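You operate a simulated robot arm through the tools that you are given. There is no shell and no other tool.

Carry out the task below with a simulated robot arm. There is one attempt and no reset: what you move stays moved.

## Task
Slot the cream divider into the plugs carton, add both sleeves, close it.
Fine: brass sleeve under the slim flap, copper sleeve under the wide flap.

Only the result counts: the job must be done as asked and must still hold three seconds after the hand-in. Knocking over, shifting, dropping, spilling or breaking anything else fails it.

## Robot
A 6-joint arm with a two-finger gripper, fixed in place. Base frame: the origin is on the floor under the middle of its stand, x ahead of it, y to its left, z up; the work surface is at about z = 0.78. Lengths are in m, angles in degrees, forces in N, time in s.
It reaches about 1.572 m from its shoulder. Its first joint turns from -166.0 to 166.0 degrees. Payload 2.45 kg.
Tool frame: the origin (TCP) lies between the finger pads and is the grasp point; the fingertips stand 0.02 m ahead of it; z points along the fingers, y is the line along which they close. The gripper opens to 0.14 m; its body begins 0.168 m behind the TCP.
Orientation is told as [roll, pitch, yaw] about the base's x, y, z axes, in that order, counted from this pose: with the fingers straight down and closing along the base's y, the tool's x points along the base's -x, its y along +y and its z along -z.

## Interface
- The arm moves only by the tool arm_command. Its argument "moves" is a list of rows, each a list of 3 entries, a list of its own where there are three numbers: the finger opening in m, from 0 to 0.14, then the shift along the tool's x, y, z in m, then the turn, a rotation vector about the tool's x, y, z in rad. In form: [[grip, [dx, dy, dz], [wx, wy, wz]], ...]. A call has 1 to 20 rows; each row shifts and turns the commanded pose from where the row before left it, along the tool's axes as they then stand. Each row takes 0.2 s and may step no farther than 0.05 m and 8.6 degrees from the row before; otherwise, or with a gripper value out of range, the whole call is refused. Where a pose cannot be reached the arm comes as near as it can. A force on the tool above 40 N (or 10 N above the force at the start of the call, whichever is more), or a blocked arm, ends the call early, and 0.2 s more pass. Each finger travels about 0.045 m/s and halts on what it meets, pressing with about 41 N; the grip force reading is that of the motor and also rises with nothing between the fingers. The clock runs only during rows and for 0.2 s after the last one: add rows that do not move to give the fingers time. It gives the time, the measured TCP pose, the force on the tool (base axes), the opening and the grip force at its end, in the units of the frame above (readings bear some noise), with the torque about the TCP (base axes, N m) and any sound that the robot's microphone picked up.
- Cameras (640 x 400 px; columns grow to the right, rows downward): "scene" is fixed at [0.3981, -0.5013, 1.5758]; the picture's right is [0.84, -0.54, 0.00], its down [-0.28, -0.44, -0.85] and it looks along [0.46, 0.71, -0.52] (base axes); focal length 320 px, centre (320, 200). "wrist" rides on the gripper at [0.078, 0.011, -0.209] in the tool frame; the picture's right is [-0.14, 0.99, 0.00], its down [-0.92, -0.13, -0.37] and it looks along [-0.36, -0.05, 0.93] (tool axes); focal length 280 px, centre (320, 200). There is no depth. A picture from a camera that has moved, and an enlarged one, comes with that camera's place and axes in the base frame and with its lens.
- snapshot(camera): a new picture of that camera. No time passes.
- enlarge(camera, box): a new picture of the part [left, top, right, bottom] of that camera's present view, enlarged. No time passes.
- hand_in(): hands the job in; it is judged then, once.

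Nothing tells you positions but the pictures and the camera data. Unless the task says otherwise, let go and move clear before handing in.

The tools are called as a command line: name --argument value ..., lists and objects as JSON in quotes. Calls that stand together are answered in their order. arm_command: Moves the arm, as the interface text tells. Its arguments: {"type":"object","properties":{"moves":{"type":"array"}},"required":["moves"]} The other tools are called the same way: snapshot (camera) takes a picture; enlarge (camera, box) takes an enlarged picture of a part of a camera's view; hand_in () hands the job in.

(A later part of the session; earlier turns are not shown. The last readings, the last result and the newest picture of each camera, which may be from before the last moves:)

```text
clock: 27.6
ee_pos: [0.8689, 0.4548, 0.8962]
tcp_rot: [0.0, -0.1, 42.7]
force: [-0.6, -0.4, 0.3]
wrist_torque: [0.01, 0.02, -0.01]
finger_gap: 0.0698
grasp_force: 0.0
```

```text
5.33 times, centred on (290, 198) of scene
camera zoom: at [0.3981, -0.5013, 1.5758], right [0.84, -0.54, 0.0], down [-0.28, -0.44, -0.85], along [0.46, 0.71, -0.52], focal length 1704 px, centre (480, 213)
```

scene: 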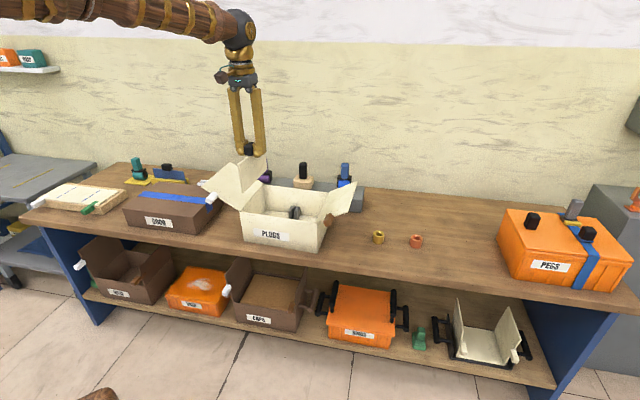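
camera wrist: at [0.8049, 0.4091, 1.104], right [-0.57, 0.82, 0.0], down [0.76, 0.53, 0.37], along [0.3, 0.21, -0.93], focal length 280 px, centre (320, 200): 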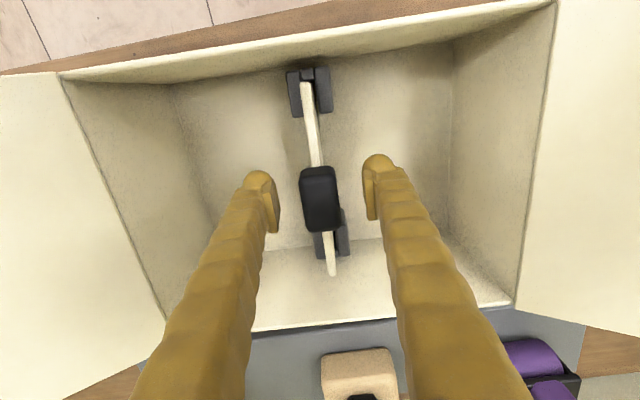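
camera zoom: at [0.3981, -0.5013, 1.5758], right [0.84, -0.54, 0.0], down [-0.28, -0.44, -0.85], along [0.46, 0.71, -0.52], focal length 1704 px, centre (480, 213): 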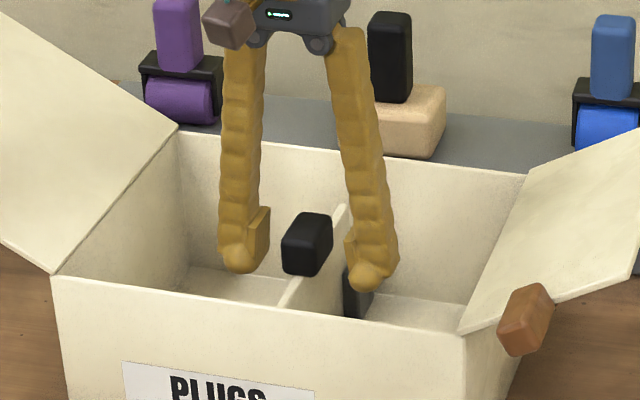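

The divider stands on its own. I'll raise straight up and check it from above.

arm_command --moves '[[0.07, [0, 0, -0.02], [0, 0, 0]], [0.07, [0, 0, -0.03], [0, 0, 0]], [0.07, [0, 0, -0.04], [0, 0, 0]], [0.07, [0, 0, -0.04], [0, 0, 0]], [0.07, [0, 0, -0.04], [0, 0, 0]], [0.07, [0, 0, -0.04], [0, 0, 0]], [0.07, [0, 0, -0.04], [0, 0, 0]], [0.07, [0, 0, -0.04], [0, 0, 0]], [0.07, [0, 0, 0], [0, 0, 0]]]'

snapshot --camera "wrist"

enlarge --camera "wrist" --box '[220, 60, 420, 185]'

enlarge --camera "scene" --box '[200, 150, 360, 250]'

enlarge --camera "scene" --box '[355, 220, 435, 270]'

```text
clock: 29.6
ee_pos: [0.8694, 0.4553, 1.1883]
tcp_rot: [0.0, 0.0, 42.6]
force: [-0.1, -0.1, 0.0]
wrist_torque: [-0.02, -0.02, -0.01]
finger_gap: 0.0702
grasp_force: 0.1
```

```text
taken
camera wrist: at [0.806, 0.4097, 1.3953], right [-0.57, 0.82, 0.0], down [0.76, 0.53, 0.37], along [0.3, 0.21, -0.93], focal length 280 px, centre (320, 200)
```

wrist: 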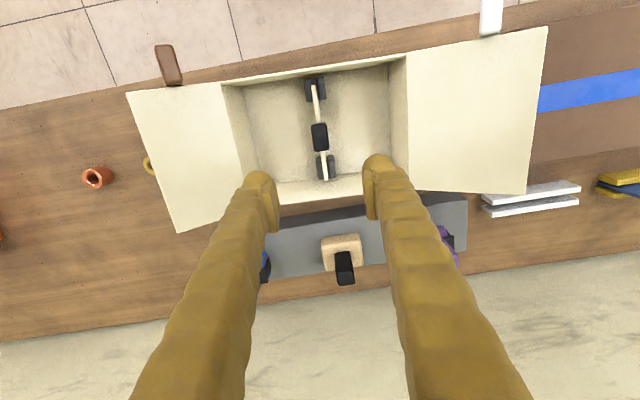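

```text
3.20 times, centred on (320, 122) of wrist
camera zoom: at [0.806, 0.4097, 1.3953], right [-0.57, 0.82, 0.0], down [0.76, 0.53, 0.37], along [0.3, 0.21, -0.93], focal length 897 px, centre (320, 448)
```

zoom: 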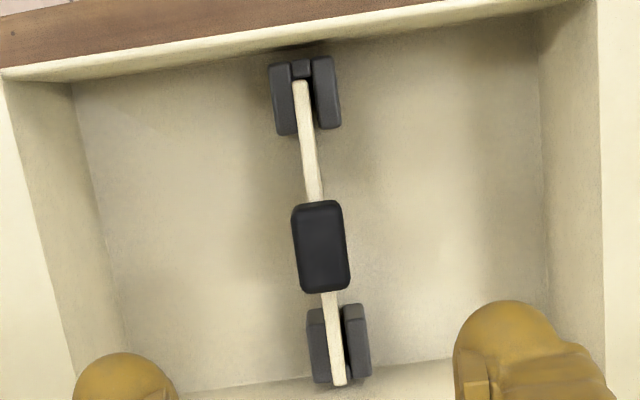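

```text
4.00 times, centred on (280, 200) of scene
camera zoom: at [0.3981, -0.5013, 1.5758], right [0.84, -0.54, 0.0], down [-0.28, -0.44, -0.85], along [0.46, 0.71, -0.52], focal length 1278 px, centre (480, 200)
```

zoom: 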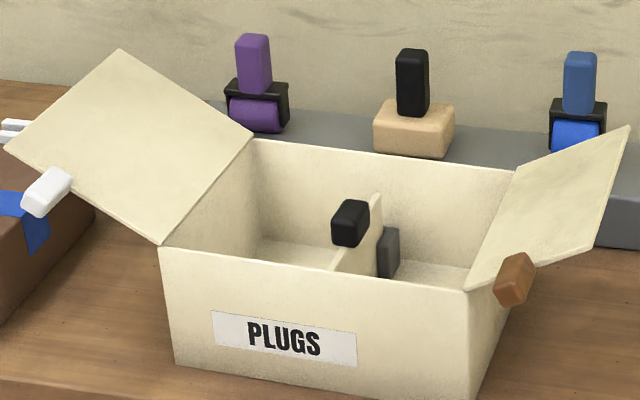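

```text
8.00 times, centred on (395, 245) of scene
camera zoom: at [0.3981, -0.5013, 1.5758], right [0.84, -0.54, 0.0], down [-0.28, -0.44, -0.85], along [0.46, 0.71, -0.52], focal length 2556 px, centre (-280, -160)
```

zoom: 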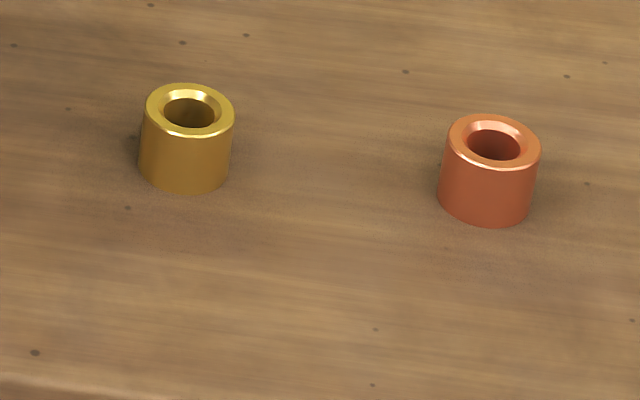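

The divider is properly held between both clips, upright, with its knob just below the rim. Next I'll move over the brass sleeve, which looks to be at about (1.13, 0.205), for a precise look.

arm_command --moves '[[0.08, [-0.0025, -0.04, 0.0], [0, 0, 0]], [0.08, [-0.0025, -0.04, 0.005], [0, 0, 0]], [0.08, [-0.0025, -0.04, 0.013], [0, 0, 0]], [0.08, [-0.0025, -0.04, 0.015], [0, 0, 0]], [0.08, [-0.0025, -0.04, 0.015], [0, 0, 0]], [0.08, [-0.0025, -0.04, 0.015], [0, 0, 0]], [0.08, [-0.0025, -0.04, 0.015], [0, 0, 0]], [0.08, [-0.0025, -0.04, 0.015], [0, 0, 0]], [0.08, [-0.0025, -0.04, 0.015], [0, 0, 0]], [0.08, [0, 0, 0], [0, 0, 0]], [0.08, [0, 0, 0], [0, 0, 0]]]'

snapshot --camera "wrist"

snapshot --camera "scene"

```text
clock: 32.0
ee_pos: [1.1298, 0.2069, 1.0785]
tcp_rot: [-0.1, 0.0, 42.7]
force: [1.1, -1.0, -0.2]
wrist_torque: [0.0, -0.02, 0.03]
finger_gap: 0.0799
grasp_force: 0.1
```

```text
taken
camera wrist: at [1.0662, 0.1612, 1.2866], right [-0.57, 0.82, 0.0], down [0.76, 0.53, 0.37], along [0.3, 0.21, -0.93], focal length 280 px, centre (320, 200)
```

wrist: 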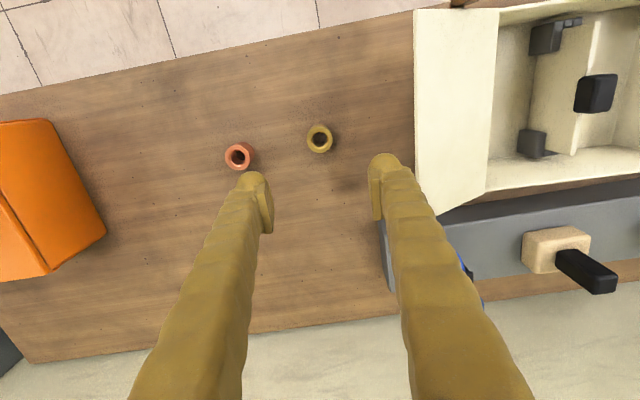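

```text
taken
```

scene: 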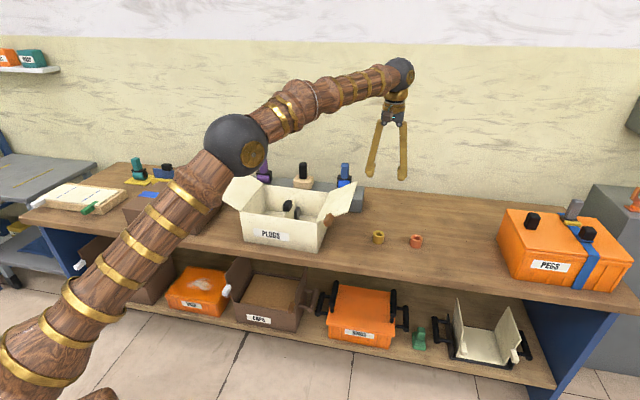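

enlarge --camera "wrist" --box '[210, 110, 370, 210]'

```text
4.00 times, centred on (290, 160) of wrist
camera zoom: at [1.0662, 0.1612, 1.2866], right [-0.57, 0.82, 0.0], down [0.76, 0.53, 0.37], along [0.3, 0.21, -0.93], focal length 1122 px, centre (440, 360)
```

zoom: 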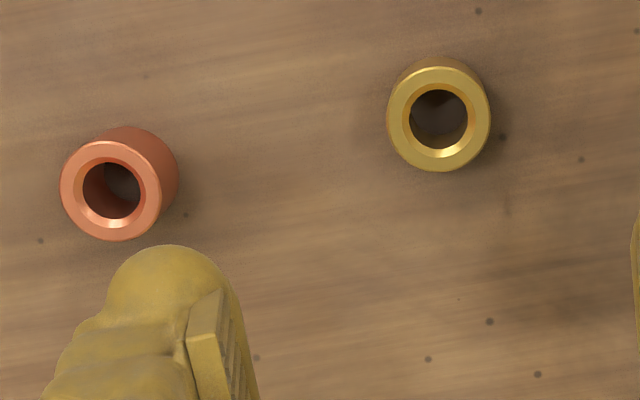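

The brass sleeve is at (1.130, 0.204) and the copper at (1.234, 0.108). Each is about 42 mm in diameter and 35 mm tall. I'll descend over the brass sleeve.

arm_command --moves '[[0.08, [0.0016, -0.002, 0.03], [0, 0, 0]], [0.08, [0, 0, 0.04], [0, 0, 0]], [0.08, [0, 0, 0.04], [0, 0, 0]], [0.08, [0, 0, 0.04], [0, 0, 0]], [0.08, [0, 0, 0.04], [0, 0, 0]], [0.08, [0, 0, 0.03], [0, 0, 0]], [0.08, [0, 0, 0.015], [0, 0, 0]], [0.08, [0, 0, 0], [0, 0, 0]], [0.08, [0, 0, 0], [0, 0, 0]]]'

snapshot --camera "wrist"

enlarge --camera "scene" --box '[300, 150, 460, 250]'

```text
clock: 34.0
ee_pos: [1.1299, 0.2021, 0.8438]
tcp_rot: [0.1, 0.0, 42.7]
force: [-0.9, 0.1, -1.1]
wrist_torque: [0.0, -0.01, 0.01]
finger_gap: 0.0798
grasp_force: 0.1
```

```text
taken
camera wrist: at [1.0664, 0.1567, 1.0518], right [-0.57, 0.82, 0.0], down [0.76, 0.53, 0.37], along [0.3, 0.21, -0.93], focal length 280 px, centre (320, 200)
```

wrist: 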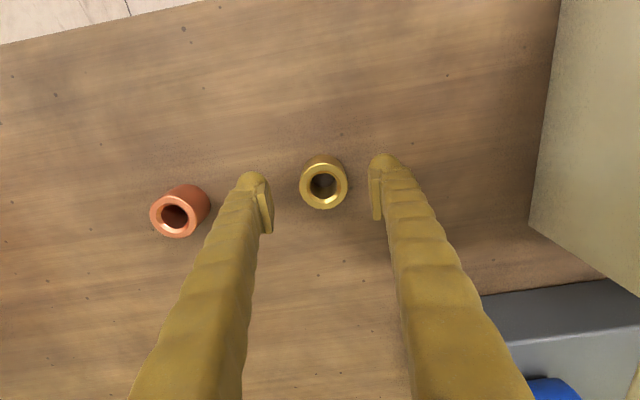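

```text
4.00 times, centred on (380, 200) of scene
camera zoom: at [0.3981, -0.5013, 1.5758], right [0.84, -0.54, 0.0], down [-0.28, -0.44, -0.85], along [0.46, 0.71, -0.52], focal length 1278 px, centre (80, 200)
```

zoom: 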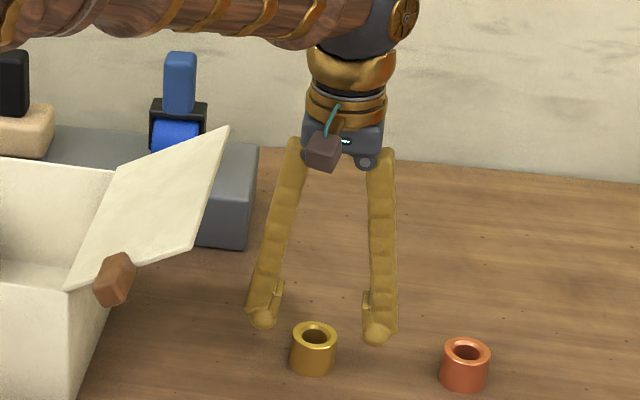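

arm_command --moves '[[0.08, [-0.0019, 0.0027, 0.01], [0, 0, 0]], [0.08, [0, 0, 0.014], [0, 0, 0]], [0.08, [0, 0, 0.013], [0, 0, 0]], [0.08, [0, 0, 0], [0, 0, 0]]]'

snapshot --camera "wrist"

```text
clock: 35.0
ee_pos: [1.1294, 0.2048, 0.8065]
tcp_rot: [0.1, 0.0, 42.7]
force: [0.2, -0.4, 0.6]
wrist_torque: [-0.02, -0.02, 0.03]
finger_gap: 0.08
grasp_force: 0.1
```

```text
taken
camera wrist: at [1.0654, 0.1605, 1.0146], right [-0.57, 0.82, 0.0], down [0.76, 0.53, 0.37], along [0.3, 0.21, -0.93], focal length 280 px, centre (320, 200)
```

wrist: 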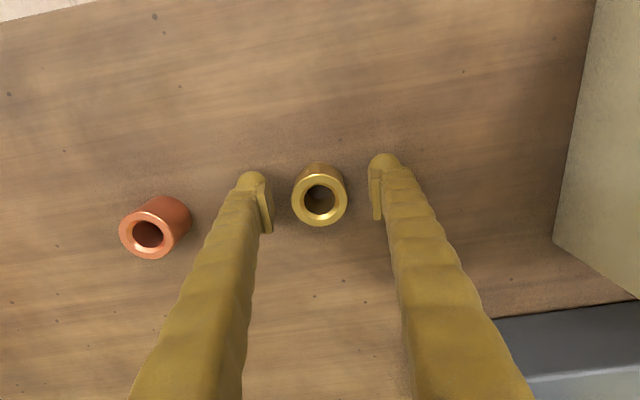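

It's well centred, so I'm closing on the brass sleeve and lifting slightly.

arm_command --moves '[[0.06, [0, 0, 0], [0, 0, 0]], [0.045, [0, 0, 0], [0, 0, 0]], [0.03, [0, 0, 0], [0, 0, 0]], [0.02, [0, 0, 0], [0, 0, 0]], [0.02, [0, 0, 0], [0, 0, 0]], [0.02, [0, 0, 0], [0, 0, 0]]]'

arm_command --moves '[[0.02, [0, 0, -0.01], [0, 0, 0]], [0.02, [0, 0, -0.02], [0, 0, 0]], [0.02, [0, 0, -0.03], [0, 0, 0]], [0.02, [0, 0, -0.03], [0, 0, 0]], [0.02, [0, 0, 0], [0, 0, 0]]]'

snapshot --camera "wrist"

enlarge --camera "scene" --box '[300, 150, 460, 250]'

```text
clock: 36.4
ee_pos: [1.1294, 0.2065, 0.8059]
tcp_rot: [0.0, -0.1, 42.7]
force: [0.7, 0.0, 0.1]
wrist_torque: [0.0, -0.05, 0.01]
finger_gap: 0.0421
grasp_force: 40.9
```

```text
clock: 37.6
ee_pos: [1.1289, 0.2056, 0.896]
tcp_rot: [0.0, 0.0, 42.8]
force: [0.3, -0.5, -2.1]
wrist_torque: [-0.02, 0.01, 0.01]
finger_gap: 0.042
grasp_force: 41.5
```

```text
taken
camera wrist: at [1.0653, 0.1605, 1.1043], right [-0.57, 0.82, 0.0], down [0.76, 0.53, 0.37], along [0.3, 0.21, -0.93], focal length 280 px, centre (320, 200)
```

wrist: 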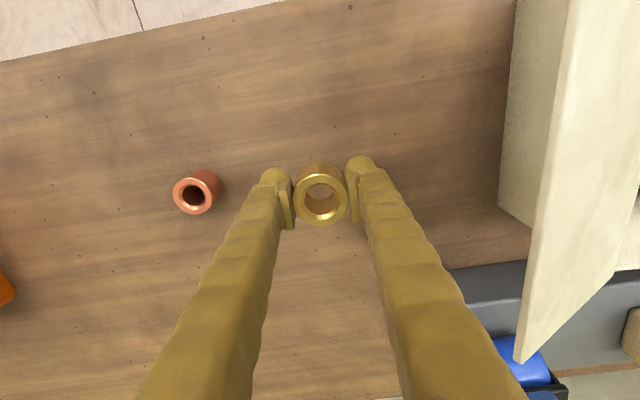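

```text
4.00 times, centred on (380, 200) of scene
camera zoom: at [0.3981, -0.5013, 1.5758], right [0.84, -0.54, 0.0], down [-0.28, -0.44, -0.85], along [0.46, 0.71, -0.52], focal length 1278 px, centre (80, 200)
```

zoom: 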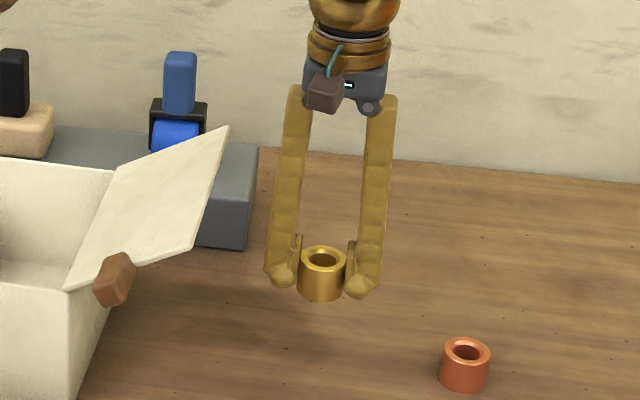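

The brass sleeve is held. I'll lift, carry it over the slim flap to the right compartment centre (about 0.918, 0.402), and turn so the fingers will open along the carton's depth.

arm_command --moves '[[0.02, [0, 0, -0.037], [0, 0, 0]], [0.02, [0, 0, -0.037], [0, 0, 0]], [0.02, [0, 0, -0.037], [0, 0, 0]], [0.02, [0, 0, -0.037], [0, 0, 0]], [0.02, [0, 0, -0.037], [0, 0, 0]], [0.02, [0.00314, 0.0409, 0], [0, 0, 0]], [0.02, [0.00314, 0.0409, 0], [0, 0, 0]], [0.02, [0.00314, 0.0409, 0], [0, 0, 0]], [0.02, [0.00314, 0.0409, 0], [0, 0, 0]], [0.02, [0.00314, 0.0409, 0], [0, 0, 0]], [0.02, [0.00314, 0.0409, 0], [0, 0, 0]], [0.02, [0.00314, 0.0409, 0], [0, 0, 0]], [0.02, [0, 0, 0], [0, 0, 0]]]'

arm_command --moves '[[0.02, [0, 0, 0], [0, 0, 0.1428]], [0.02, [0, 0, 0], [0, 0, 0.1428]], [0.02, [0, 0, 0], [0, 0, 0.1428]], [0.02, [0, 0, 0], [0, 0, 0.1428]], [0.02, [0, 0, 0], [0, 0, 0.1428]], [0.02, [0, 0, 0], [0, 0, 0.1428]], [0.02, [0, 0, 0], [0, 0, 0.1428]], [0.02, [0, 0, 0], [0, 0, 0.1428]], [0.02, [0, 0, 0], [0, 0, 0.1428]], [0.02, [0, 0, 0], [0, 0, 0.1428]], [0.02, [0, 0, 0], [0, 0, 0.1428]], [0.02, [0, 0, 0], [0, 0, 0]]]'

snapshot --camera "wrist"

snapshot --camera "scene"

```text
clock: 40.4
ee_pos: [0.9188, 0.4041, 1.0819]
tcp_rot: [0.1, 0.0, 42.7]
force: [0.0, -0.4, -2.4]
wrist_torque: [-0.04, 0.03, -0.03]
finger_gap: 0.0421
grasp_force: 41.6
```

```text
clock: 43.0
ee_pos: [0.9194, 0.4008, 1.0811]
tcp_rot: [0.0, 0.0, -47.3]
force: [-0.1, -0.4, -2.4]
wrist_torque: [0.02, 0.01, 0.01]
finger_gap: 0.0417
grasp_force: 41.1
```

```text
taken
camera wrist: at [0.8751, 0.4661, 1.2896], right [0.82, 0.57, 0.0], down [0.53, -0.76, 0.37], along [0.21, -0.3, -0.93], focal length 280 px, centre (320, 200)
```

wrist: 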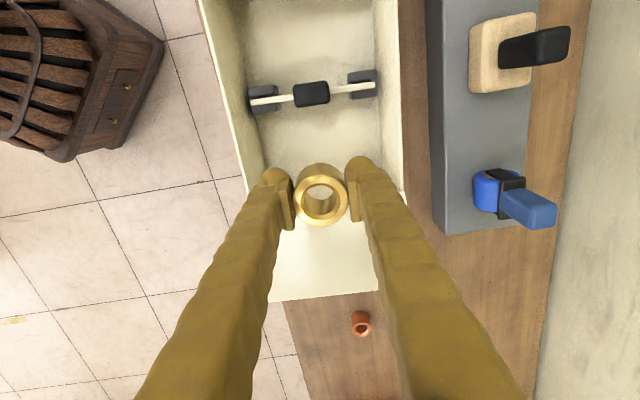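

```text
taken
```

scene: 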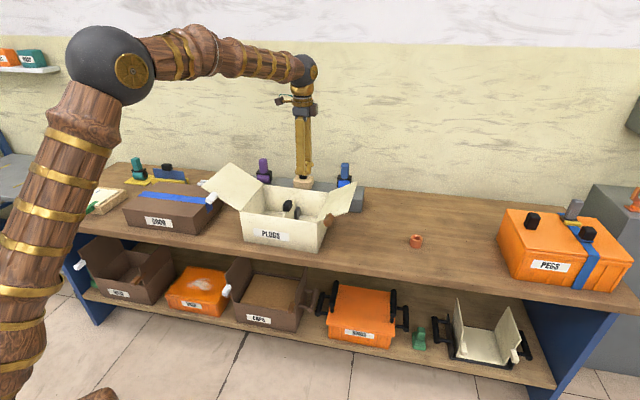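

The sleeve is over the right (slim-flap) compartment, clear of walls and knob. Lowering it in.

arm_command --moves '[[0.02, [0, 0, 0.04], [0, 0, 0]], [0.02, [0, 0, 0.04], [0, 0, 0]], [0.02, [0, 0, 0.04], [0, 0, 0]], [0.02, [0, 0, 0.04], [0, 0, 0]], [0.02, [0, 0, 0.04], [0, 0, 0]], [0.02, [0, 0, 0.03], [0, 0, 0]], [0.02, [0, 0, 0.01], [0, 0, 0]], [0.02, [0, 0, 0], [0, 0, 0]]]'

snapshot --camera "wrist"

enlarge --camera "scene" --box '[220, 140, 380, 240]'

```text
clock: 44.8
ee_pos: [0.9164, 0.4002, 0.8416]
tcp_rot: [0.0, 0.0, -47.3]
force: [-0.2, 0.0, -2.1]
wrist_torque: [0.0, 0.01, -0.01]
finger_gap: 0.042
grasp_force: 40.9
```

```text
taken
camera wrist: at [0.8738, 0.4642, 1.0499], right [0.82, 0.57, 0.0], down [0.53, -0.76, 0.37], along [0.21, -0.3, -0.93], focal length 280 px, centre (320, 200)
```

wrist: 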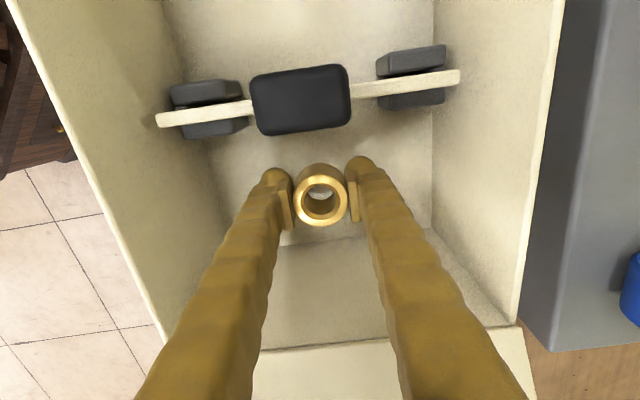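

```text
4.00 times, centred on (300, 190) of scene
camera zoom: at [0.3981, -0.5013, 1.5758], right [0.84, -0.54, 0.0], down [-0.28, -0.44, -0.85], along [0.46, 0.71, -0.52], focal length 1278 px, centre (400, 240)
```

zoom: 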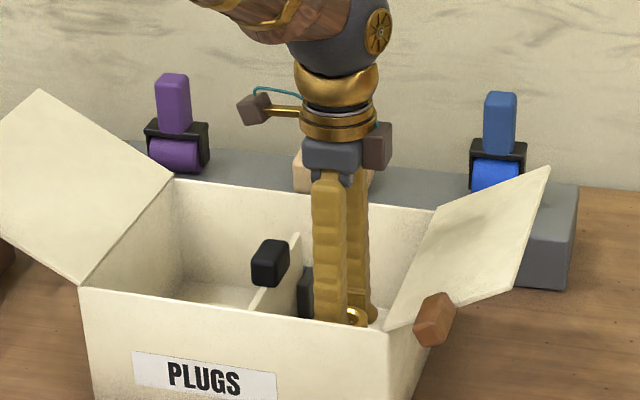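

arm_command --moves '[[0.02, [0, 0, 0.008], [0, 0, 0]], [0.02, [0, 0, 0.006], [0, 0, 0]], [0.02, [0, 0, 0.005], [0, 0, 0]], [0.02, [0, 0, 0.003], [0, 0, 0]], [0.02, [0, 0, 0], [0, 0, 0]]]'

```text
clock: 46.0
ee_pos: [0.9189, 0.4004, 0.8195]
tcp_rot: [-0.1, 0.0, -47.3]
force: [-0.4, 0.0, -0.8]
wrist_torque: [-0.02, -0.03, 0.01]
finger_gap: 0.0416
grasp_force: 41.1
```

arm_command --moves '[[0.02, [0, 0, 0.002], [0, 0, 0]], [0.02, [0, 0, 0.0], [0, 0, 0]]]'

```text
clock: 46.6
ee_pos: [0.9187, 0.4012, 0.8176]
tcp_rot: [0.0, 0.0, -47.3]
force: [-4.1, -1.2, 11.5]
wrist_torque: [0.11, 0.24, 0.02]
finger_gap: 0.042
grasp_force: 40.9
```

Light contact with the floor (11.5 N). Releasing the brass sleeve and rising.

arm_command --moves '[[0.045, [0, 0, 0], [0, 0, 0]], [0.055, [0, 0, 0], [0, 0, 0]], [0.07, [0, 0, 0], [0, 0, 0]], [0.07, [0, 0, 0], [0, 0, 0]], [0.07, [0, 0, 0], [0, 0, 0]], [0.07, [0, 0, -0.01], [0, 0, 0]], [0.07, [0, 0, -0.02], [0, 0, 0]], [0.07, [0, 0, -0.03], [0, 0, 0]], [0.07, [0, 0, -0.04], [0, 0, 0]], [0.07, [0, 0, -0.04], [0, 0, 0]], [0.07, [0, 0, -0.04], [0, 0, 0]], [0.07, [0, 0, -0.04], [0, 0, 0]], [0.07, [0, 0, -0.04], [0, 0, 0]], [0.07, [0, 0, 0], [0, 0, 0]]]'

snapshot --camera "wrist"

snapshot --camera "scene"

```text
clock: 49.6
ee_pos: [0.92, 0.4013, 1.0775]
tcp_rot: [0.0, -0.1, -47.3]
force: [0.6, 0.5, 0.9]
wrist_torque: [-0.02, -0.01, 0.02]
finger_gap: 0.0703
grasp_force: 0.0
```

```text
taken
camera wrist: at [0.8766, 0.4653, 1.2858], right [0.82, 0.57, 0.0], down [0.53, -0.76, 0.37], along [0.21, -0.3, -0.93], focal length 280 px, centre (320, 200)
```

wrist: 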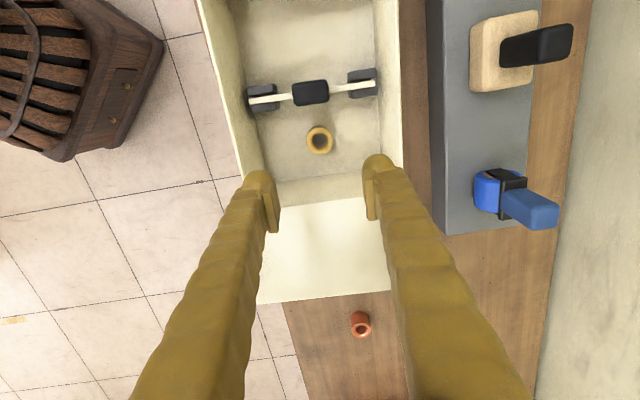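

```text
taken
```

scene: 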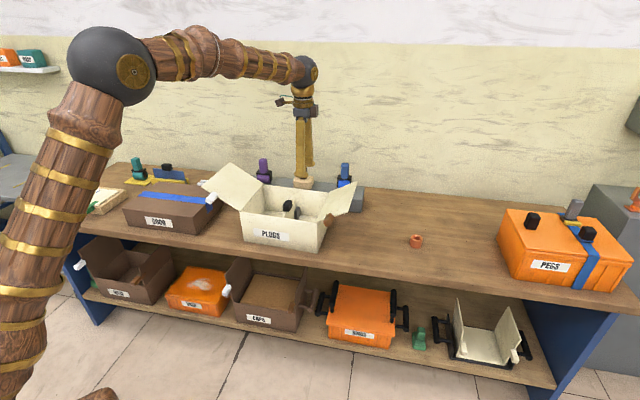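

The brass sleeve stands upright in the right compartment. Next is the copper sleeve. I'll cross over the slim flap at height, then lower beside the copper so that I stay within reach.

arm_command --moves '[[0.08, [-0.0394, 0.0028, 0], [0, 0, 0]], [0.08, [-0.0394, 0.0028, 0], [0, 0, 0]], [0.08, [-0.0394, 0.0028, 0], [0, 0, 0]], [0.08, [-0.0394, 0.0028, 0], [0, 0, 0]], [0.08, [-0.0394, 0.0028, 0], [0, 0, 0]], [0.08, [-0.0394, 0.0028, 0.005], [0, 0, 0]], [0.08, [-0.0394, 0.0028, 0.005], [0, 0, 0]], [0.08, [-0.0394, 0.0028, 0.01], [0, 0, 0]], [0.08, [0, 0, 0.04], [0, 0, 0]], [0.08, [0, 0, 0.04], [0, 0, 0]], [0.08, [0, 0, 0.04], [0, 0, 0]], [0.08, [0, 0, 0.04], [0, 0, 0]], [0.08, [0, 0, 0], [0, 0, 0]]]'

snapshot --camera "wrist"

snapshot --camera "scene"

```text
clock: 52.4
ee_pos: [1.1469, 0.1859, 0.8976]
tcp_rot: [0.0, 0.1, -47.4]
force: [0.7, -1.6, 0.5]
wrist_torque: [0.01, -0.02, -0.02]
finger_gap: 0.0799
grasp_force: 0.0
```

```text
taken
camera wrist: at [1.1034, 0.2499, 1.1051], right [0.82, 0.57, 0.0], down [0.53, -0.76, 0.37], along [0.21, -0.3, -0.93], focal length 280 px, centre (320, 200)
```

wrist: 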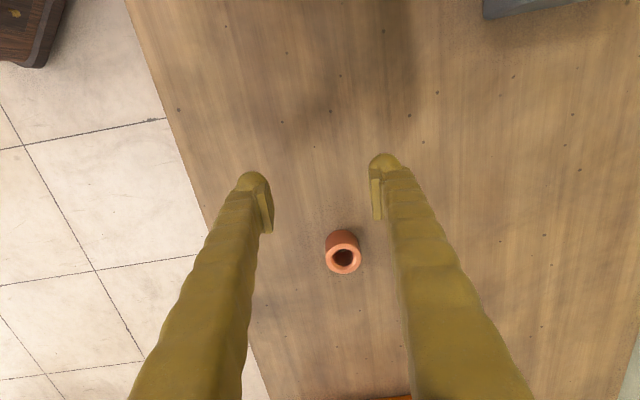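

```text
taken
```

scene: 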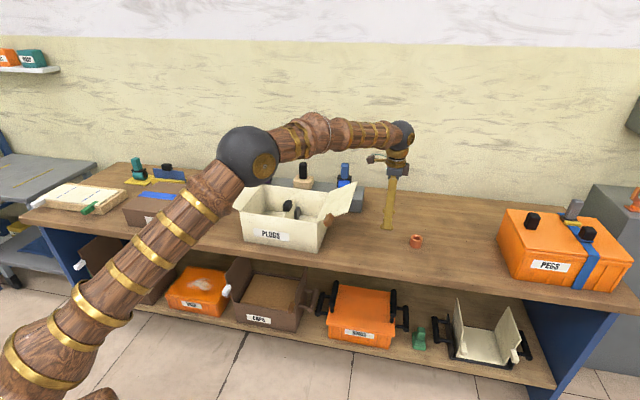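

arm_command --moves '[[0.08, [-0.0387, 0.0038, 0.01], [0, 0, 0]], [0.08, [-0.0387, 0.0038, 0.01], [0, 0, 0]], [0.08, [-0.0387, 0.0038, 0.01], [0, 0, 0]], [0.08, [0, 0, 0.01], [0, 0, 0]], [0.08, [0, 0, 0], [0, 0, 0]], [0.08, [0, 0, 0], [0, 0, 0]]]'

snapshot --camera "wrist"

```text
clock: 53.8
ee_pos: [1.2368, 0.1067, 0.8588]
tcp_rot: [0.0, 0.0, -47.3]
force: [0.8, 0.1, 0.7]
wrist_torque: [0.04, 0.0, 0.01]
finger_gap: 0.0802
grasp_force: 0.1
```

```text
taken
camera wrist: at [1.1933, 0.1711, 1.0664], right [0.82, 0.57, 0.0], down [0.53, -0.76, 0.37], along [0.21, -0.3, -0.93], focal length 280 px, centre (320, 200)
```

wrist: 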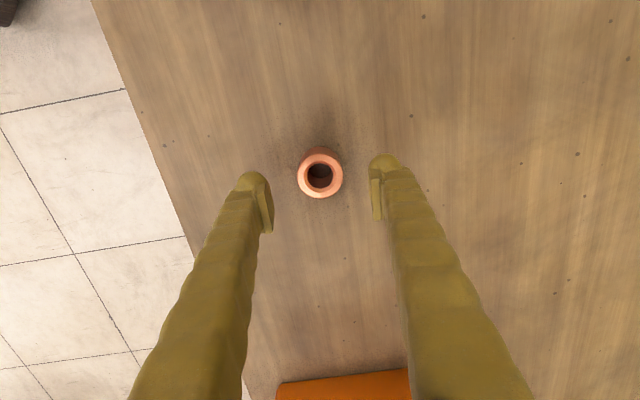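

arm_command --moves '[[0.08, [0.004, 0.001, 0.015], [0, 0, 0]], [0.08, [0, 0, 0.02], [0, 0, 0]], [0.08, [0, 0, 0.017], [0, 0, 0]], [0.08, [0, 0, 0], [0, 0, 0]]]'

snapshot --camera "wrist"

```text
clock: 54.8
ee_pos: [1.2353, 0.1091, 0.8072]
tcp_rot: [0.0, 0.0, -47.3]
force: [0.1, 0.7, 0.0]
wrist_torque: [-0.03, -0.02, 0.0]
finger_gap: 0.0801
grasp_force: 0.1
```

```text
taken
camera wrist: at [1.1914, 0.1741, 1.0143], right [0.82, 0.57, 0.0], down [0.53, -0.76, 0.37], along [0.21, -0.3, -0.93], focal length 280 px, centre (320, 200)
```

wrist: 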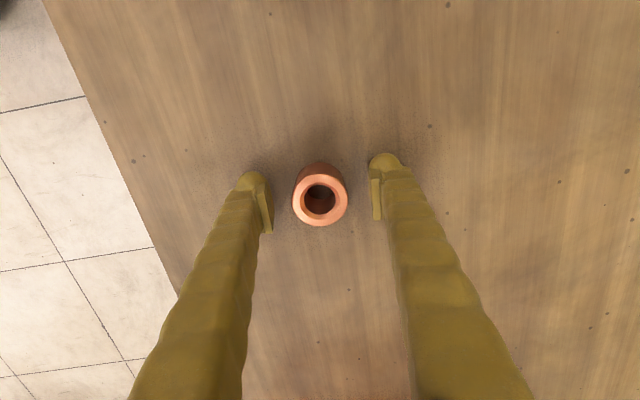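

Centred on the copper sleeve; closing, then lifting a little.

arm_command --moves '[[0.06, [0, 0, 0], [0, 0, 0]], [0.045, [0, 0, 0], [0, 0, 0]], [0.03, [0, 0, 0], [0, 0, 0]], [0.02, [0, 0, 0], [0, 0, 0]], [0.02, [0, 0, 0], [0, 0, 0]], [0.02, [0, 0, 0], [0, 0, 0]], [0.02, [0, 0, -0.01], [0, 0, 0]], [0.02, [0, 0, -0.02], [0, 0, 0]], [0.02, [0, 0, -0.02], [0, 0, 0]], [0.02, [0, 0, 0], [0, 0, 0]]]'

snapshot --camera "wrist"

```text
clock: 57.0
ee_pos: [1.2348, 0.1121, 0.8565]
tcp_rot: [0.0, 0.0, -47.3]
force: [0.9, 0.2, -1.2]
wrist_torque: [0.01, -0.04, 0.0]
finger_gap: 0.0424
grasp_force: 40.7
```

```text
taken
camera wrist: at [1.1908, 0.1755, 1.0648], right [0.82, 0.57, 0.0], down [0.53, -0.76, 0.37], along [0.21, -0.3, -0.93], focal length 280 px, centre (320, 200)
```

wrist: 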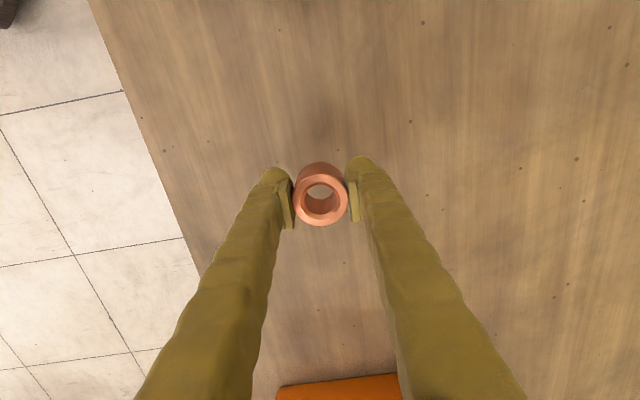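

arm_command --moves '[[0.02, [0.0218, 0, -0.04], [0, 0, 0]], [0.02, [0.0218, 0, -0.04], [0, 0, 0]], [0.02, [0.0218, 0, -0.04], [0, 0, 0]], [0.02, [0.0218, 0, -0.04], [0, 0, 0]], [0.02, [0.0218, 0, -0.04], [0, 0, 0]], [0.02, [0.0466, -0.0033, -0.003], [0, 0, 0]], [0.02, [0.0466, -0.0033, -0.003], [0, 0, 0]], [0.02, [0.0466, -0.0033, -0.003], [0, 0, 0]], [0.02, [0.0466, -0.0033, -0.003], [0, 0, 0]], [0.02, [0.0466, -0.0033, -0.003], [0, 0, 0]], [0.02, [0.0466, -0.0033, -0.003], [0, 0, 0]], [0.02, [0.0466, -0.0033, -0.003], [0, 0, 0]], [0.02, [0.0466, -0.0033, -0.003], [0, 0, 0]], [0.02, [0.0466, -0.0033, -0.003], [0, 0, 0]], [0.02, [0.0466, -0.0033, -0.003], [0, 0, 0]], [0.02, [0, 0, 0], [0, 0, 0]], [0.02, [0, 0, 0], [0, 0, 0]]]'

snapshot --camera "wrist"

snapshot --camera "scene"

```text
clock: 60.6
ee_pos: [0.8186, 0.5137, 1.0836]
tcp_rot: [-0.1, 0.0, -47.3]
force: [-0.5, -0.3, -2.4]
wrist_torque: [-0.01, 0.03, 0.03]
finger_gap: 0.0422
grasp_force: 41.1
```

```text
taken
camera wrist: at [0.7752, 0.578, 1.2923], right [0.82, 0.57, 0.0], down [0.53, -0.76, 0.37], along [0.21, -0.3, -0.93], focal length 280 px, centre (320, 200)
```

wrist: 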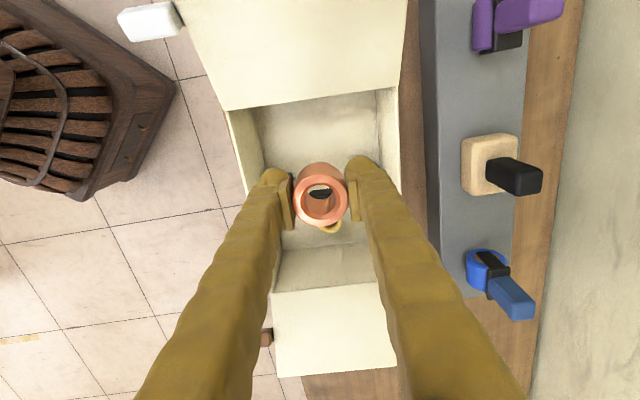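

```text
taken
```

scene: 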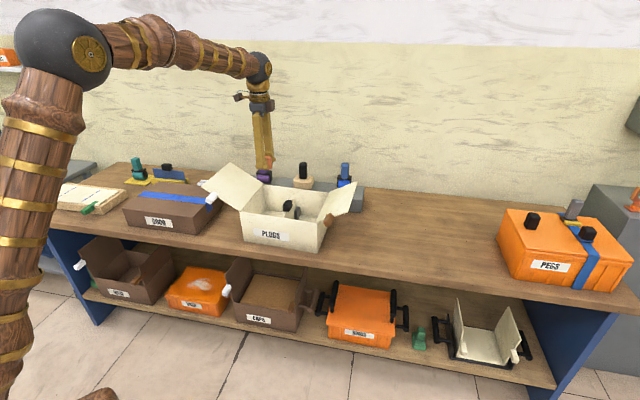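

The copper sleeve is over the left (wide-flap) compartment. Lowering it.

arm_command --moves '[[0.02, [0, 0, 0.04], [0, 0, 0]], [0.02, [0, 0, 0.04], [0, 0, 0]], [0.02, [0, 0, 0.04], [0, 0, 0]], [0.02, [0, 0, 0.04], [0, 0, 0]], [0.02, [0, 0, 0.04], [0, 0, 0]], [0.02, [0, 0, 0.03], [0, 0, 0]], [0.02, [0, 0, 0.01], [0, 0, 0]], [0.02, [0, 0, 0], [0, 0, 0]]]'

snapshot --camera "wrist"

enlarge --camera "scene" --box '[200, 140, 360, 240]'

```text
clock: 62.4
ee_pos: [0.8206, 0.5112, 0.8458]
tcp_rot: [0.0, 0.1, -47.4]
force: [-0.3, -1.2, -2.0]
wrist_torque: [0.02, 0.03, -0.01]
finger_gap: 0.0424
grasp_force: 41.9
```

```text
taken
camera wrist: at [0.7766, 0.576, 1.0543], right [0.82, 0.57, 0.0], down [0.53, -0.76, 0.37], along [0.21, -0.3, -0.93], focal length 280 px, centre (320, 200)
```

wrist: 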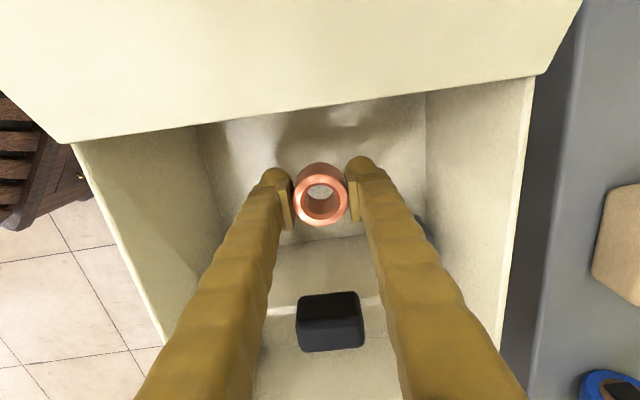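

```text
4.00 times, centred on (280, 190) of scene
camera zoom: at [0.3981, -0.5013, 1.5758], right [0.84, -0.54, 0.0], down [-0.28, -0.44, -0.85], along [0.46, 0.71, -0.52], focal length 1278 px, centre (480, 240)
```

zoom: 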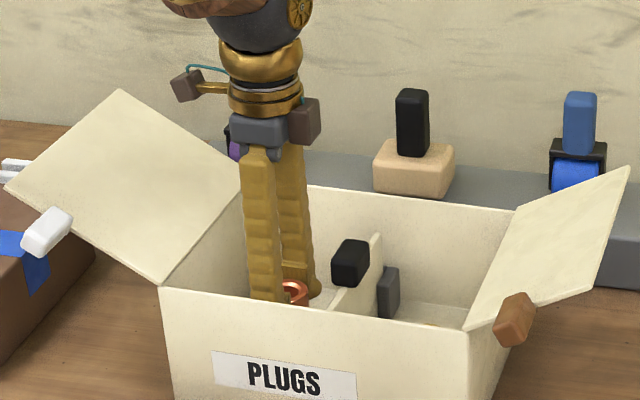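

arm_command --moves '[[0.02, [0, 0, 0.01], [0, 0, 0]], [0.02, [0, 0, 0.008], [0, 0, 0]], [0.02, [0, 0, 0.006], [0, 0, 0]], [0.02, [0, 0, 0.002], [0, 0, 0]], [0.02, [0, 0, 0], [0, 0, 0]]]'

```text
clock: 63.6
ee_pos: [0.8204, 0.512, 0.8182]
tcp_rot: [0.0, -0.1, -47.3]
force: [0.9, 0.2, -2.0]
wrist_torque: [0.02, 0.05, -0.02]
finger_gap: 0.0421
grasp_force: 40.9
```

arm_command --moves '[[0.02, [0, 0, 0.0015], [0, 0, 0]], [0.02, [0, 0, 0.0], [0, 0, 0]]]'

```text
clock: 64.2
ee_pos: [0.8218, 0.5118, 0.8189]
tcp_rot: [0.0, -0.1, -47.4]
force: [-0.5, -1.3, 9.5]
wrist_torque: [-0.04, 0.05, 0.08]
finger_gap: 0.0423
grasp_force: 40.8
```

Light floor contact (9.5 N). Releasing the copper sleeve and rising.

arm_command --moves '[[0.045, [0, 0, 0], [0, 0, 0]], [0.055, [0, 0, 0], [0, 0, 0]], [0.07, [0, 0, 0], [0, 0, 0]], [0.07, [0, 0, 0], [0, 0, 0]], [0.07, [0, 0, 0], [0, 0, 0]], [0.07, [0, 0, -0.01], [0, 0, 0]], [0.07, [0, 0, -0.02], [0, 0, 0]], [0.07, [0, 0, -0.03], [0, 0, 0]], [0.07, [0, 0, -0.04], [0, 0, 0]], [0.07, [0, 0, -0.04], [0, 0, 0]], [0.07, [0, 0, -0.04], [0, 0, 0]], [0.07, [0, 0, -0.04], [0, 0, 0]], [0.07, [0, 0, -0.04], [0, 0, 0]], [0.07, [0, 0, -0.04], [0, 0, 0]], [0.07, [0, 0, -0.04], [0, 0, 0]], [0.07, [0, 0, 0], [0, 0, 0]]]'

snapshot --camera "wrist"

enlarge --camera "scene" --box '[190, 140, 370, 253]'

enlarge --camera "scene" --box '[20, 150, 220, 275]'

```text
clock: 67.6
ee_pos: [0.8208, 0.5123, 1.1594]
tcp_rot: [0.0, 0.0, -47.2]
force: [0.3, 0.8, 0.1]
wrist_torque: [-0.01, 0.01, 0.04]
finger_gap: 0.0698
grasp_force: 0.2
```

```text
taken
camera wrist: at [0.7773, 0.5765, 1.3667], right [0.82, 0.57, 0.0], down [0.53, -0.76, 0.37], along [0.21, -0.3, -0.93], focal length 280 px, centre (320, 200)
```

wrist: 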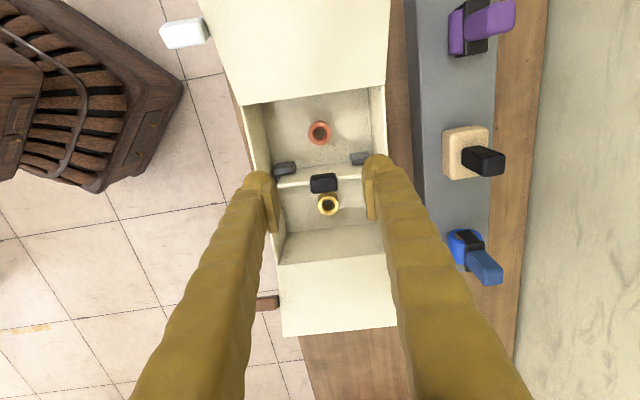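

```text
3.54 times, centred on (280, 196) of scene
camera zoom: at [0.3981, -0.5013, 1.5758], right [0.84, -0.54, 0.0], down [-0.28, -0.44, -0.85], along [0.46, 0.71, -0.52], focal length 1131 px, centre (462, 212)
```

zoom: 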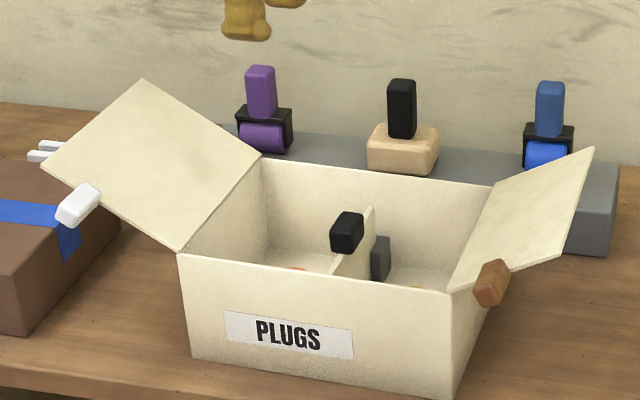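

```text
3.20 times, centred on (120, 212) of scene
camera zoom: at [0.3981, -0.5013, 1.5758], right [0.84, -0.54, 0.0], down [-0.28, -0.44, -0.85], along [0.46, 0.71, -0.52], focal length 1022 px, centre (960, 160)
```

zoom: 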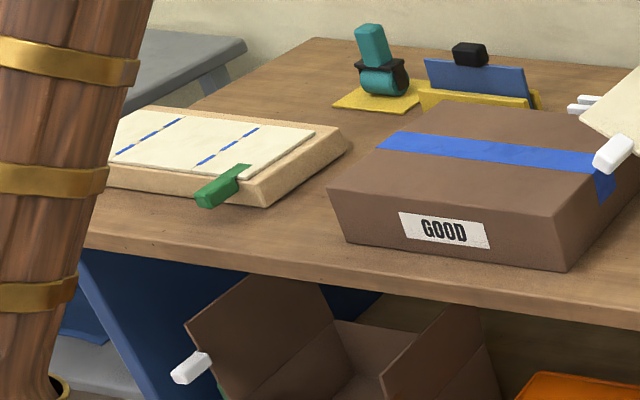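

Both sleeves stand upright in their proper compartments and the divider is in place. Next I'll close the flaps with closed fingers used as a pusher. First I'll move out beyond the wide flap and look.

arm_command --moves '[[0.03, [0.0437, 0, 0], [0, 0, 0]], [0.0, [0.0437, 0, 0], [0, 0, 0]], [0.0, [0.0437, 0, 0], [0, 0, 0]], [0.0, [0.0437, 0, 0], [0, 0, 0]], [0.0, [0.0437, 0, 0], [0, 0, 0]], [0.0, [0.0437, 0, 0], [0, 0, 0]], [0.0, [0.0437, 0, 0], [0, 0, 0]], [0.0, [0, 0, 0], [0, 0, 0]], [0.0, [0, 0, 0], [0, 0, 0]]]'

snapshot --camera "wrist"

snapshot --camera "scene"

```text
clock: 69.6
ee_pos: [0.6144, 0.7358, 1.1579]
tcp_rot: [0.0, 0.0, -47.4]
force: [-0.4, 0.2, -0.6]
wrist_torque: [-0.02, -0.02, -0.03]
finger_gap: 0.0001
grasp_force: 28.8
```

```text
taken
camera wrist: at [0.5714, 0.8005, 1.3662], right [0.82, 0.57, 0.0], down [0.53, -0.76, 0.37], along [0.21, -0.3, -0.93], focal length 280 px, centre (320, 200)
```

wrist: 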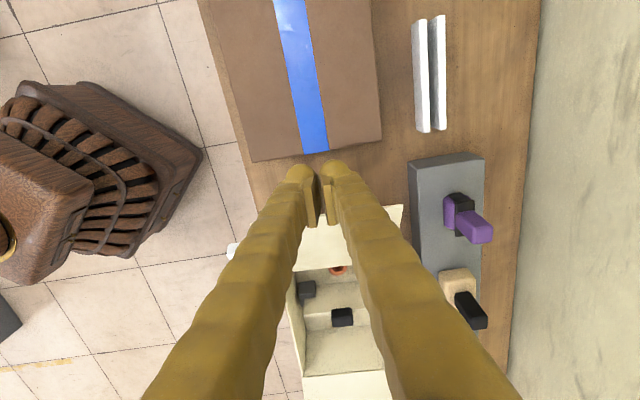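

```text
taken
```

scene: 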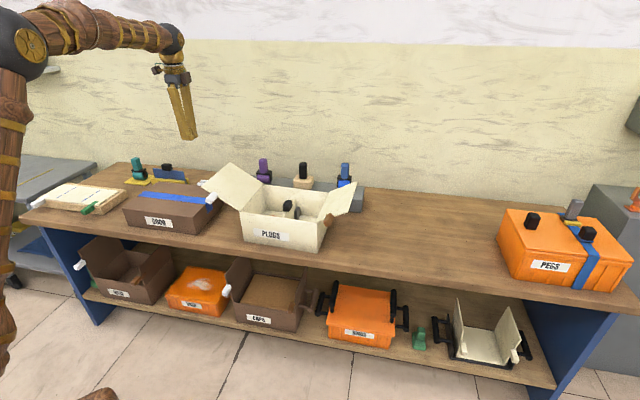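

The wide flap's tip edge is at about z = 1.0, and the GOOD box (top at 0.877) lies below me. I'll lower the closed fingers to just outside the flap tip, staying well above the GOOD box.

arm_command --moves '[[0.0, [0, 0, 0.04], [0, 0, 0]], [0.0, [0, 0, 0.04], [0, 0, 0]], [0.0, [0, 0, 0.04], [0, 0, 0]], [0.0, [0, 0, 0.04], [0, 0, 0]], [0.0, [0, 0, 0.02], [0, 0, 0]], [0.0, [-0.02, 0, 0], [0, 0, 0]], [0.0, [-0.02, 0, 0], [0, 0, 0]], [0.0, [0, 0, 0], [0, 0, 0]]]'

snapshot --camera "wrist"

enlarge --camera "scene" --box '[140, 110, 340, 235]'

```text
clock: 71.4
ee_pos: [0.6392, 0.7062, 0.9777]
tcp_rot: [0.0, 0.0, -47.2]
force: [0.2, 0.4, 0.2]
wrist_torque: [-0.01, -0.02, 0.02]
finger_gap: 0.0
grasp_force: 29.4
```

```text
taken
camera wrist: at [0.5943, 0.7704, 1.1863], right [0.82, 0.57, 0.0], down [0.53, -0.76, 0.37], along [0.21, -0.3, -0.93], focal length 280 px, centre (320, 200)
```

wrist: 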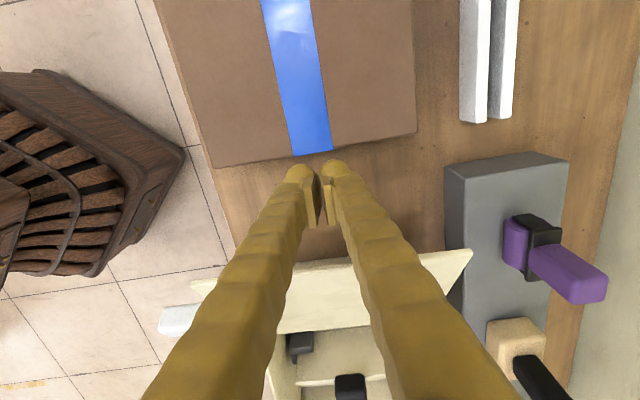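

```text
3.20 times, centred on (240, 172) of scene
camera zoom: at [0.3981, -0.5013, 1.5758], right [0.84, -0.54, 0.0], down [-0.28, -0.44, -0.85], along [0.46, 0.71, -0.52], focal length 1022 px, centre (576, 288)
```

zoom: 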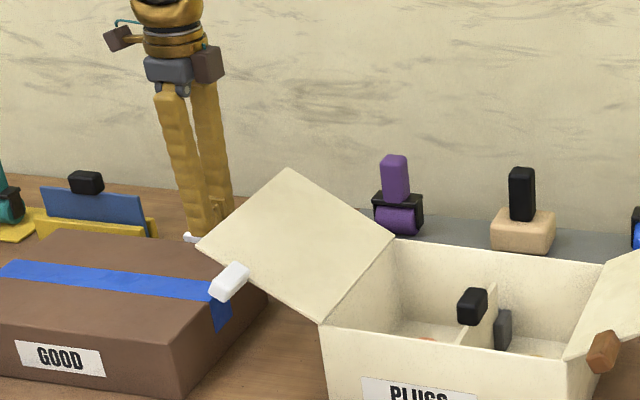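

The fingers are just outside the flap tip. I'll push in gently toward the box, checking the forces.

arm_command --moves '[[0.0, [-0.012, 0, 0], [0, 0, 0]], [0.0, [-0.012, 0, 0], [0, 0, 0]], [0.0, [-0.012, 0, 0], [0, 0, 0]], [0.0, [-0.01, 0, 0], [0, 0, 0]], [0.0, [-0.01, 0, 0], [0, 0, 0]]]'

enlarge --camera "scene" --box '[140, 110, 340, 235]'

```text
clock: 72.6
ee_pos: [0.6759, 0.6656, 0.9767]
tcp_rot: [0.0, 0.1, -47.3]
force: [-2.0, 2.7, 1.7]
wrist_torque: [-0.12, -0.05, -0.03]
finger_gap: 0.006
grasp_force: 29.2
```

```text
3.20 times, centred on (240, 172) of scene
camera zoom: at [0.3981, -0.5013, 1.5758], right [0.84, -0.54, 0.0], down [-0.28, -0.44, -0.85], along [0.46, 0.71, -0.52], focal length 1022 px, centre (576, 288)
```

zoom: 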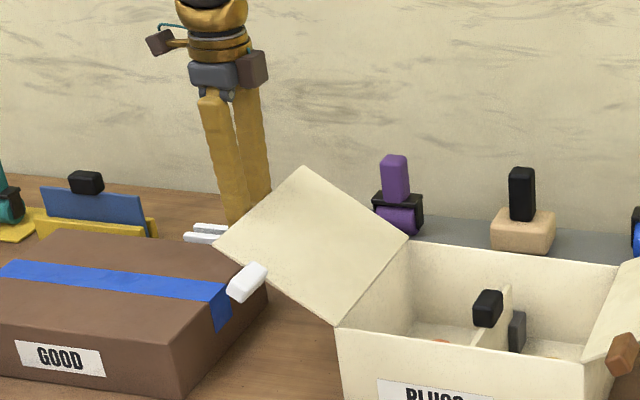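

The push slid the light carton about 1 cm instead of rotating the flap, because friction on my fingers held the flap tip down. I'll back off and re-measure. Then I'll push along the flap's own arc, lifting while moving inward.

arm_command --moves '[[0.0, [0.015, 0, 0], [0, 0, 0]], [0.0, [0.01, 0, 0], [0, 0, 0]], [0.0, [0, 0, 0], [0, 0, 0]]]'

snapshot --camera "wrist"

enlarge --camera "scene" --box '[180, 140, 380, 265]'

snapshot --camera "scene"

```text
clock: 73.4
ee_pos: [0.6587, 0.6844, 0.9779]
tcp_rot: [0.0, 0.0, -47.3]
force: [-0.2, -0.5, 1.0]
wrist_torque: [-0.01, 0.0, 0.0]
finger_gap: 0.0
grasp_force: 29.7
```

```text
taken
camera wrist: at [0.6157, 0.7481, 1.1866], right [0.82, 0.57, 0.0], down [0.53, -0.76, 0.37], along [0.21, -0.3, -0.93], focal length 280 px, centre (320, 200)
```

wrist: 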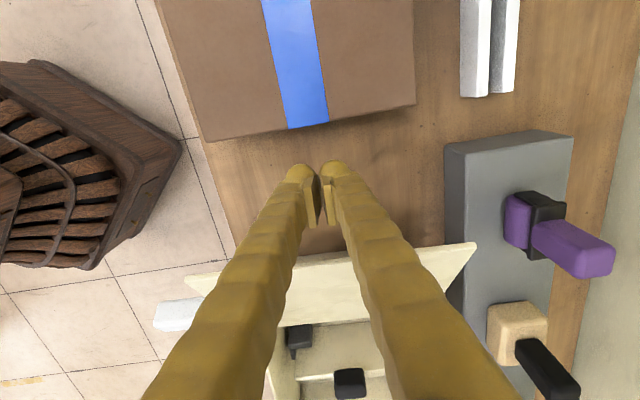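

```text
3.20 times, centred on (280, 202) of scene
camera zoom: at [0.3981, -0.5013, 1.5758], right [0.84, -0.54, 0.0], down [-0.28, -0.44, -0.85], along [0.46, 0.71, -0.52], focal length 1022 px, centre (448, 192)
```

zoom: 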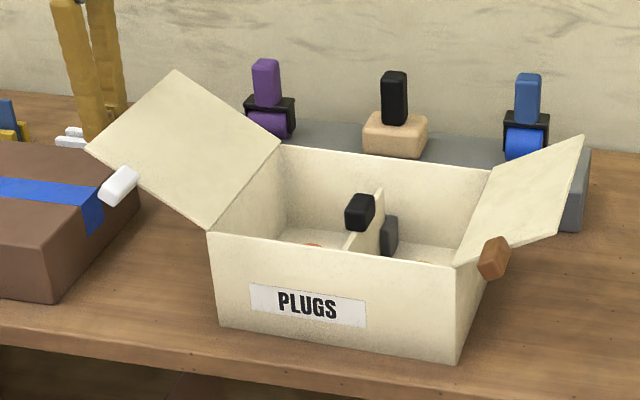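

```text
taken
```

scene: 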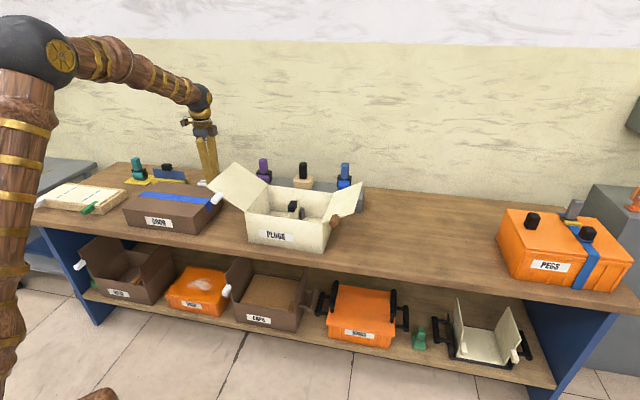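

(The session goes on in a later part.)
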